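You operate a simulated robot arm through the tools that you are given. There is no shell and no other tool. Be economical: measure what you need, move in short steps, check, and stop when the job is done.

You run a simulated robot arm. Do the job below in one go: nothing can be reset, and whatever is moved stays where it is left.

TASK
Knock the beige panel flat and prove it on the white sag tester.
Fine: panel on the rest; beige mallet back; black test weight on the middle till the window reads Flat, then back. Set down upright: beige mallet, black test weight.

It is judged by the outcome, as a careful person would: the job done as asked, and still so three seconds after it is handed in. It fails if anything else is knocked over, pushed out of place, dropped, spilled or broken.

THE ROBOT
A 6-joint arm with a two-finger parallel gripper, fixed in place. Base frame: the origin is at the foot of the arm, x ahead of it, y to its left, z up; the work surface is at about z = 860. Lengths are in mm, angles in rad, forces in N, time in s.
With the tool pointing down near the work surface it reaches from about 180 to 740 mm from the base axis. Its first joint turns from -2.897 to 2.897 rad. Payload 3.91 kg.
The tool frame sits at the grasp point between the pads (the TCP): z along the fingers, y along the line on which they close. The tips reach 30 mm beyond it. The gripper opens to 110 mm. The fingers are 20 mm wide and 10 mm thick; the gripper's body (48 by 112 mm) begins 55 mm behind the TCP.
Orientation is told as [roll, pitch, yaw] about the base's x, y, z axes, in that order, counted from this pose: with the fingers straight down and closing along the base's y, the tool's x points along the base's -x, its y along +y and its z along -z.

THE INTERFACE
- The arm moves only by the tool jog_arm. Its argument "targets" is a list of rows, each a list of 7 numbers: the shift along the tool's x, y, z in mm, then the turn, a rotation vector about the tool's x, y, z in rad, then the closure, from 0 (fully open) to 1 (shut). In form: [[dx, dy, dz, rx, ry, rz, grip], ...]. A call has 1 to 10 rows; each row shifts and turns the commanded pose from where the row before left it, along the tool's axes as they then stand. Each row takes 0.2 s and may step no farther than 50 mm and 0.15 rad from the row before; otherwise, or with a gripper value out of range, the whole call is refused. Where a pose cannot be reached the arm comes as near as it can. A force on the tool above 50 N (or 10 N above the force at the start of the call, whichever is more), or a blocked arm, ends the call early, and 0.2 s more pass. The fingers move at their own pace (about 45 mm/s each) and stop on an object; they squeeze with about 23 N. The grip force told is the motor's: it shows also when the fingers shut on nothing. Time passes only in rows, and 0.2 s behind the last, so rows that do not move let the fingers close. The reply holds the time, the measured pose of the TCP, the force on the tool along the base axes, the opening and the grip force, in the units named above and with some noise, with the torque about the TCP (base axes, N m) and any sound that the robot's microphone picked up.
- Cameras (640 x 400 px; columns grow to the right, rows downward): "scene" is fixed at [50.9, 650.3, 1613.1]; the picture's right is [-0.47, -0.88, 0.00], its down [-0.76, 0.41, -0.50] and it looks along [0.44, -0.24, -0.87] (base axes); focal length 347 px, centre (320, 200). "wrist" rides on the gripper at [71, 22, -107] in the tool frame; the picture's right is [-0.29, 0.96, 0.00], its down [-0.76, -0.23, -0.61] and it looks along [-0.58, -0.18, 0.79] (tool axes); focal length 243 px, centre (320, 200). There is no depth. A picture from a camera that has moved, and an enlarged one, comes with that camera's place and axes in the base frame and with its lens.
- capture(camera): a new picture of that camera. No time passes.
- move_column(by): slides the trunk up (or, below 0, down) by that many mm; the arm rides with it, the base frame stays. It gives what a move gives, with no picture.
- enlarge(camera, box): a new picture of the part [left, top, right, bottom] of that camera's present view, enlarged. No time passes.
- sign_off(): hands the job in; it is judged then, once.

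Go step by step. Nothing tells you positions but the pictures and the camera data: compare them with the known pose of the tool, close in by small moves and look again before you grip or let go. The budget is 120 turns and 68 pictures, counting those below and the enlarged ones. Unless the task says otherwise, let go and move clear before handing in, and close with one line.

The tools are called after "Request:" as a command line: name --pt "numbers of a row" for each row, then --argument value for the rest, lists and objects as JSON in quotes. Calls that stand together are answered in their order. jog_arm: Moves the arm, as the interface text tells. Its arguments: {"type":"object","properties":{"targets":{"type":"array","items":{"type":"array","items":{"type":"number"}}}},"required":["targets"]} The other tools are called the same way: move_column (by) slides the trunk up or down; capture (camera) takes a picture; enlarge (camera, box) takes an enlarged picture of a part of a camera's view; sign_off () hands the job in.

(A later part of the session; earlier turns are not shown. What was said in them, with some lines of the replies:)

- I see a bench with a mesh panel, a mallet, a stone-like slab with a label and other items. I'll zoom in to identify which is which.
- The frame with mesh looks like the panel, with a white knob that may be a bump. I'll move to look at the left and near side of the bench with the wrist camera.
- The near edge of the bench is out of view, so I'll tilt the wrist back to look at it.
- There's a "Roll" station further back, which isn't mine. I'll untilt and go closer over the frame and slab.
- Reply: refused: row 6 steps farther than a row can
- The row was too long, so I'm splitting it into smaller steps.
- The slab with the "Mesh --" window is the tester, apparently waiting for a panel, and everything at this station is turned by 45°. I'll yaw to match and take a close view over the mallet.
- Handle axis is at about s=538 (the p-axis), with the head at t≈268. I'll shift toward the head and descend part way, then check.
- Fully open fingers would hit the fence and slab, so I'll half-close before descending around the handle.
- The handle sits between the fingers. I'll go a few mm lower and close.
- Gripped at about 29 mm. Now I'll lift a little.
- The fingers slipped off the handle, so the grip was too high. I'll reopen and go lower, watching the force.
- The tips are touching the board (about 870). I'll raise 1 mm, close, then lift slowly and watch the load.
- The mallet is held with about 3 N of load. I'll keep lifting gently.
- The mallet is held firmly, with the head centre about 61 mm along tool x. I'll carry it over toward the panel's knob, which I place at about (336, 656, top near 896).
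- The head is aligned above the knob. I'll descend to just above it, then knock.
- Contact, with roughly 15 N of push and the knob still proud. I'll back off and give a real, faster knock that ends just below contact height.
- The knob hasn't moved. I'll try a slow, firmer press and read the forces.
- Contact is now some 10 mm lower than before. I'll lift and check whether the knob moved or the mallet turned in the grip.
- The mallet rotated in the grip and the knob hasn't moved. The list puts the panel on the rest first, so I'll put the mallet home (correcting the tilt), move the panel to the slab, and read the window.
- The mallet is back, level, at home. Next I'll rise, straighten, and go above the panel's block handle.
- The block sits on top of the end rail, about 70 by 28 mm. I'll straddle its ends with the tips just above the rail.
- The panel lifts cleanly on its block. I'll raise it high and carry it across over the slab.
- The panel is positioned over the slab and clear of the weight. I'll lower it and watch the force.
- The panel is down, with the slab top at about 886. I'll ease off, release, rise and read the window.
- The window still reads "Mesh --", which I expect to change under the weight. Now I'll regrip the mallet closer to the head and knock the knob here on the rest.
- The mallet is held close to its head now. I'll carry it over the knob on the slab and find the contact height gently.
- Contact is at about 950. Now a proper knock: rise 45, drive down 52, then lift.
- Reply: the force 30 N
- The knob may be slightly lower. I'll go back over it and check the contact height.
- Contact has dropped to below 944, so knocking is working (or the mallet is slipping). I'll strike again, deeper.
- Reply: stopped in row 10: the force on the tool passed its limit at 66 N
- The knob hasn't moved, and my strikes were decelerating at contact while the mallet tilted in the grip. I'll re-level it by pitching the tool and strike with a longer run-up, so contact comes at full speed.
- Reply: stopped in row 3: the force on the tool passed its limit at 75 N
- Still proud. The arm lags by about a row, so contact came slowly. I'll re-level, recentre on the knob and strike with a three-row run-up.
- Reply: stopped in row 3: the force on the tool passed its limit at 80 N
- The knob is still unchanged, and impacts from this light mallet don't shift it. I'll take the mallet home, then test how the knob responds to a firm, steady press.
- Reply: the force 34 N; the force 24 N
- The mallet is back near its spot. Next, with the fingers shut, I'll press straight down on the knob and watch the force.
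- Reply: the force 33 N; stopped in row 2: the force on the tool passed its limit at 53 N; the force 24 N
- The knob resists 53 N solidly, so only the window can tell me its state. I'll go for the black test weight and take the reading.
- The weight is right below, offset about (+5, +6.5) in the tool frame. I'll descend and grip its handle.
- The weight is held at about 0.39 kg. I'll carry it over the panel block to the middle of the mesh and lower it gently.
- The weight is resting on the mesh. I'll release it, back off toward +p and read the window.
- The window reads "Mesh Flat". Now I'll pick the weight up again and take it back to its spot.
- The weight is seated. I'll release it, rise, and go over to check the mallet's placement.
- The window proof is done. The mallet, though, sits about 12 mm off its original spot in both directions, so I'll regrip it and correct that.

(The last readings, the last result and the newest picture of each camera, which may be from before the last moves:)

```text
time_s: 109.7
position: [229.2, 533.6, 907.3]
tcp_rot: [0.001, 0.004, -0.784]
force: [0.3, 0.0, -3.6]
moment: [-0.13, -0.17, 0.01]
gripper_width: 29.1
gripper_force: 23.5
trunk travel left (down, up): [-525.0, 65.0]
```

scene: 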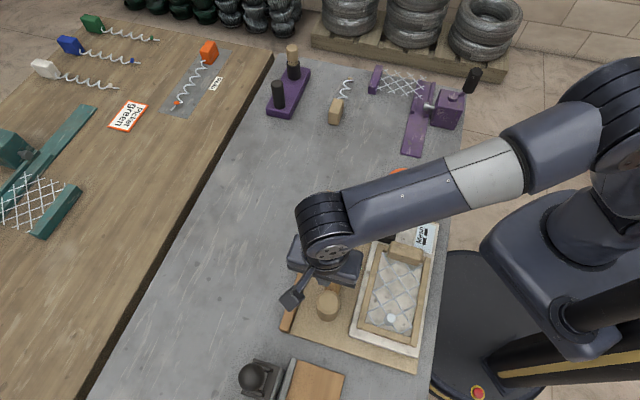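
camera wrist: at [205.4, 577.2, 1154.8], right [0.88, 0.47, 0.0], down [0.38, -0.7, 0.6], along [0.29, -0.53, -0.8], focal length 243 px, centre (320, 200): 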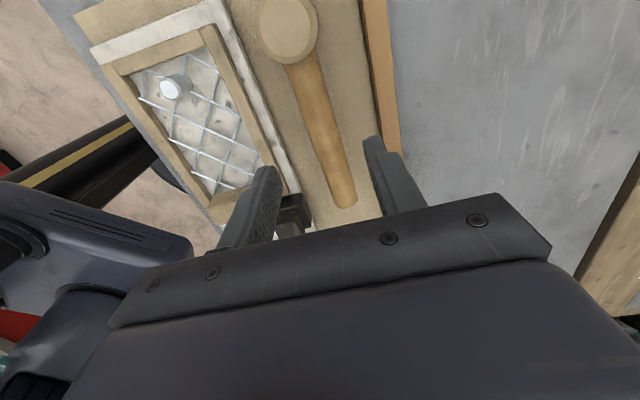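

Request:
jog_arm --pt "0 -0.5 3 0 0 0 1" --pt "0 0 3 0 0 0 1" --pt "0 0 0 0 0 0 1"

Request:
jog_arm --pt "0 0 0 0 0 0 0.72" --pt "0 0 0 0 0 0 0.6" --pt "0 0 0 0 0 0 0.5" --pt "0 0 0 0 0 0 0.5" --pt "0 0 0 0 0 0 0.5"

```text
time_s: 110.5
position: [229.6, 533.9, 901.2]
tcp_rot: [0.001, 0.002, -0.784]
force: [0.3, -0.2, -2.7]
moment: [-0.1, -0.11, -0.04]
gripper_width: 29.5
gripper_force: 22.6
trunk travel left (down, up): [-525.0, 65.0]
```

```text
time_s: 111.7
position: [229.5, 532.8, 900.7]
tcp_rot: [0.001, 0.003, -0.784]
force: [0.1, 0.4, 0.2]
moment: [-0.03, -0.02, 0.03]
gripper_width: 55.3
gripper_force: 0.1
trunk travel left (down, up): [-525.0, 65.0]
```

Released. I'll rise straight up, retreat to the starting side and take a final look.

Request:
jog_arm --pt "0 0 -20 0 0 0 0.5" --pt "0 0 -40 0 0 0 0.5" --pt "0 0 -45 0 0 0 0.5" --pt "0 0 -45 0 0 0 0.5" --pt "0 0 -45 0 0 0 0.5" --pt "-40 0 -25 0 0 0 0.5" --pt "-45 0 0 0 0 0 0.5" --pt "-45 0 0 0 0 0 0.5" --pt "-45 0 0 0 0 0 0.5" --pt "-45 -15 0 0 0 0 0.5"

Request:
enlarge --camera "scene" --box '[260, 190, 460, 380]'

```text
time_s: 113.9
position: [374.7, 367.7, 1120.4]
tcp_rot: [0.002, 0.003, -0.783]
force: [0.4, -0.2, -0.4]
moment: [-0.01, 0.01, 0.02]
gripper_width: 55.1
gripper_force: 0.1
trunk travel left (down, up): [-525.0, 65.0]
```

```text
2.11 times, centred on (360, 285) of scene
camera zoom: at [50.9, 650.3, 1613.1], right [-0.47, -0.88, 0.0], down [-0.76, 0.41, -0.5], along [0.44, -0.24, -0.87], focal length 730 px, centre (236, 21)
```

zoom: 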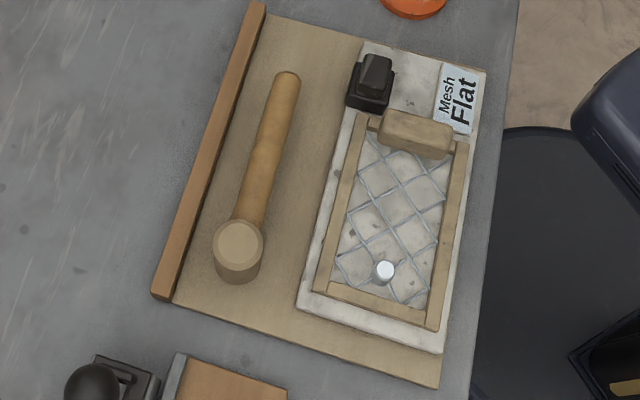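

The window still reads "Flat" with the weight off. The panel is on the tester, and the mallet and weight are upright at their spots. The arm is clear, so I'm handing in.

Request:
sign_off

```text
The job is handed in.
```

The sag tester's window read "Flat" with the test weight on the middle of the panel. The white knob on the panel still looks proud, though: I couldn't see it move under the mallet blows or a finger press of about 53 N. The panel is on the tester, the mallet is back upright at its place, and the weight is back upright about 6 mm off its original spot.
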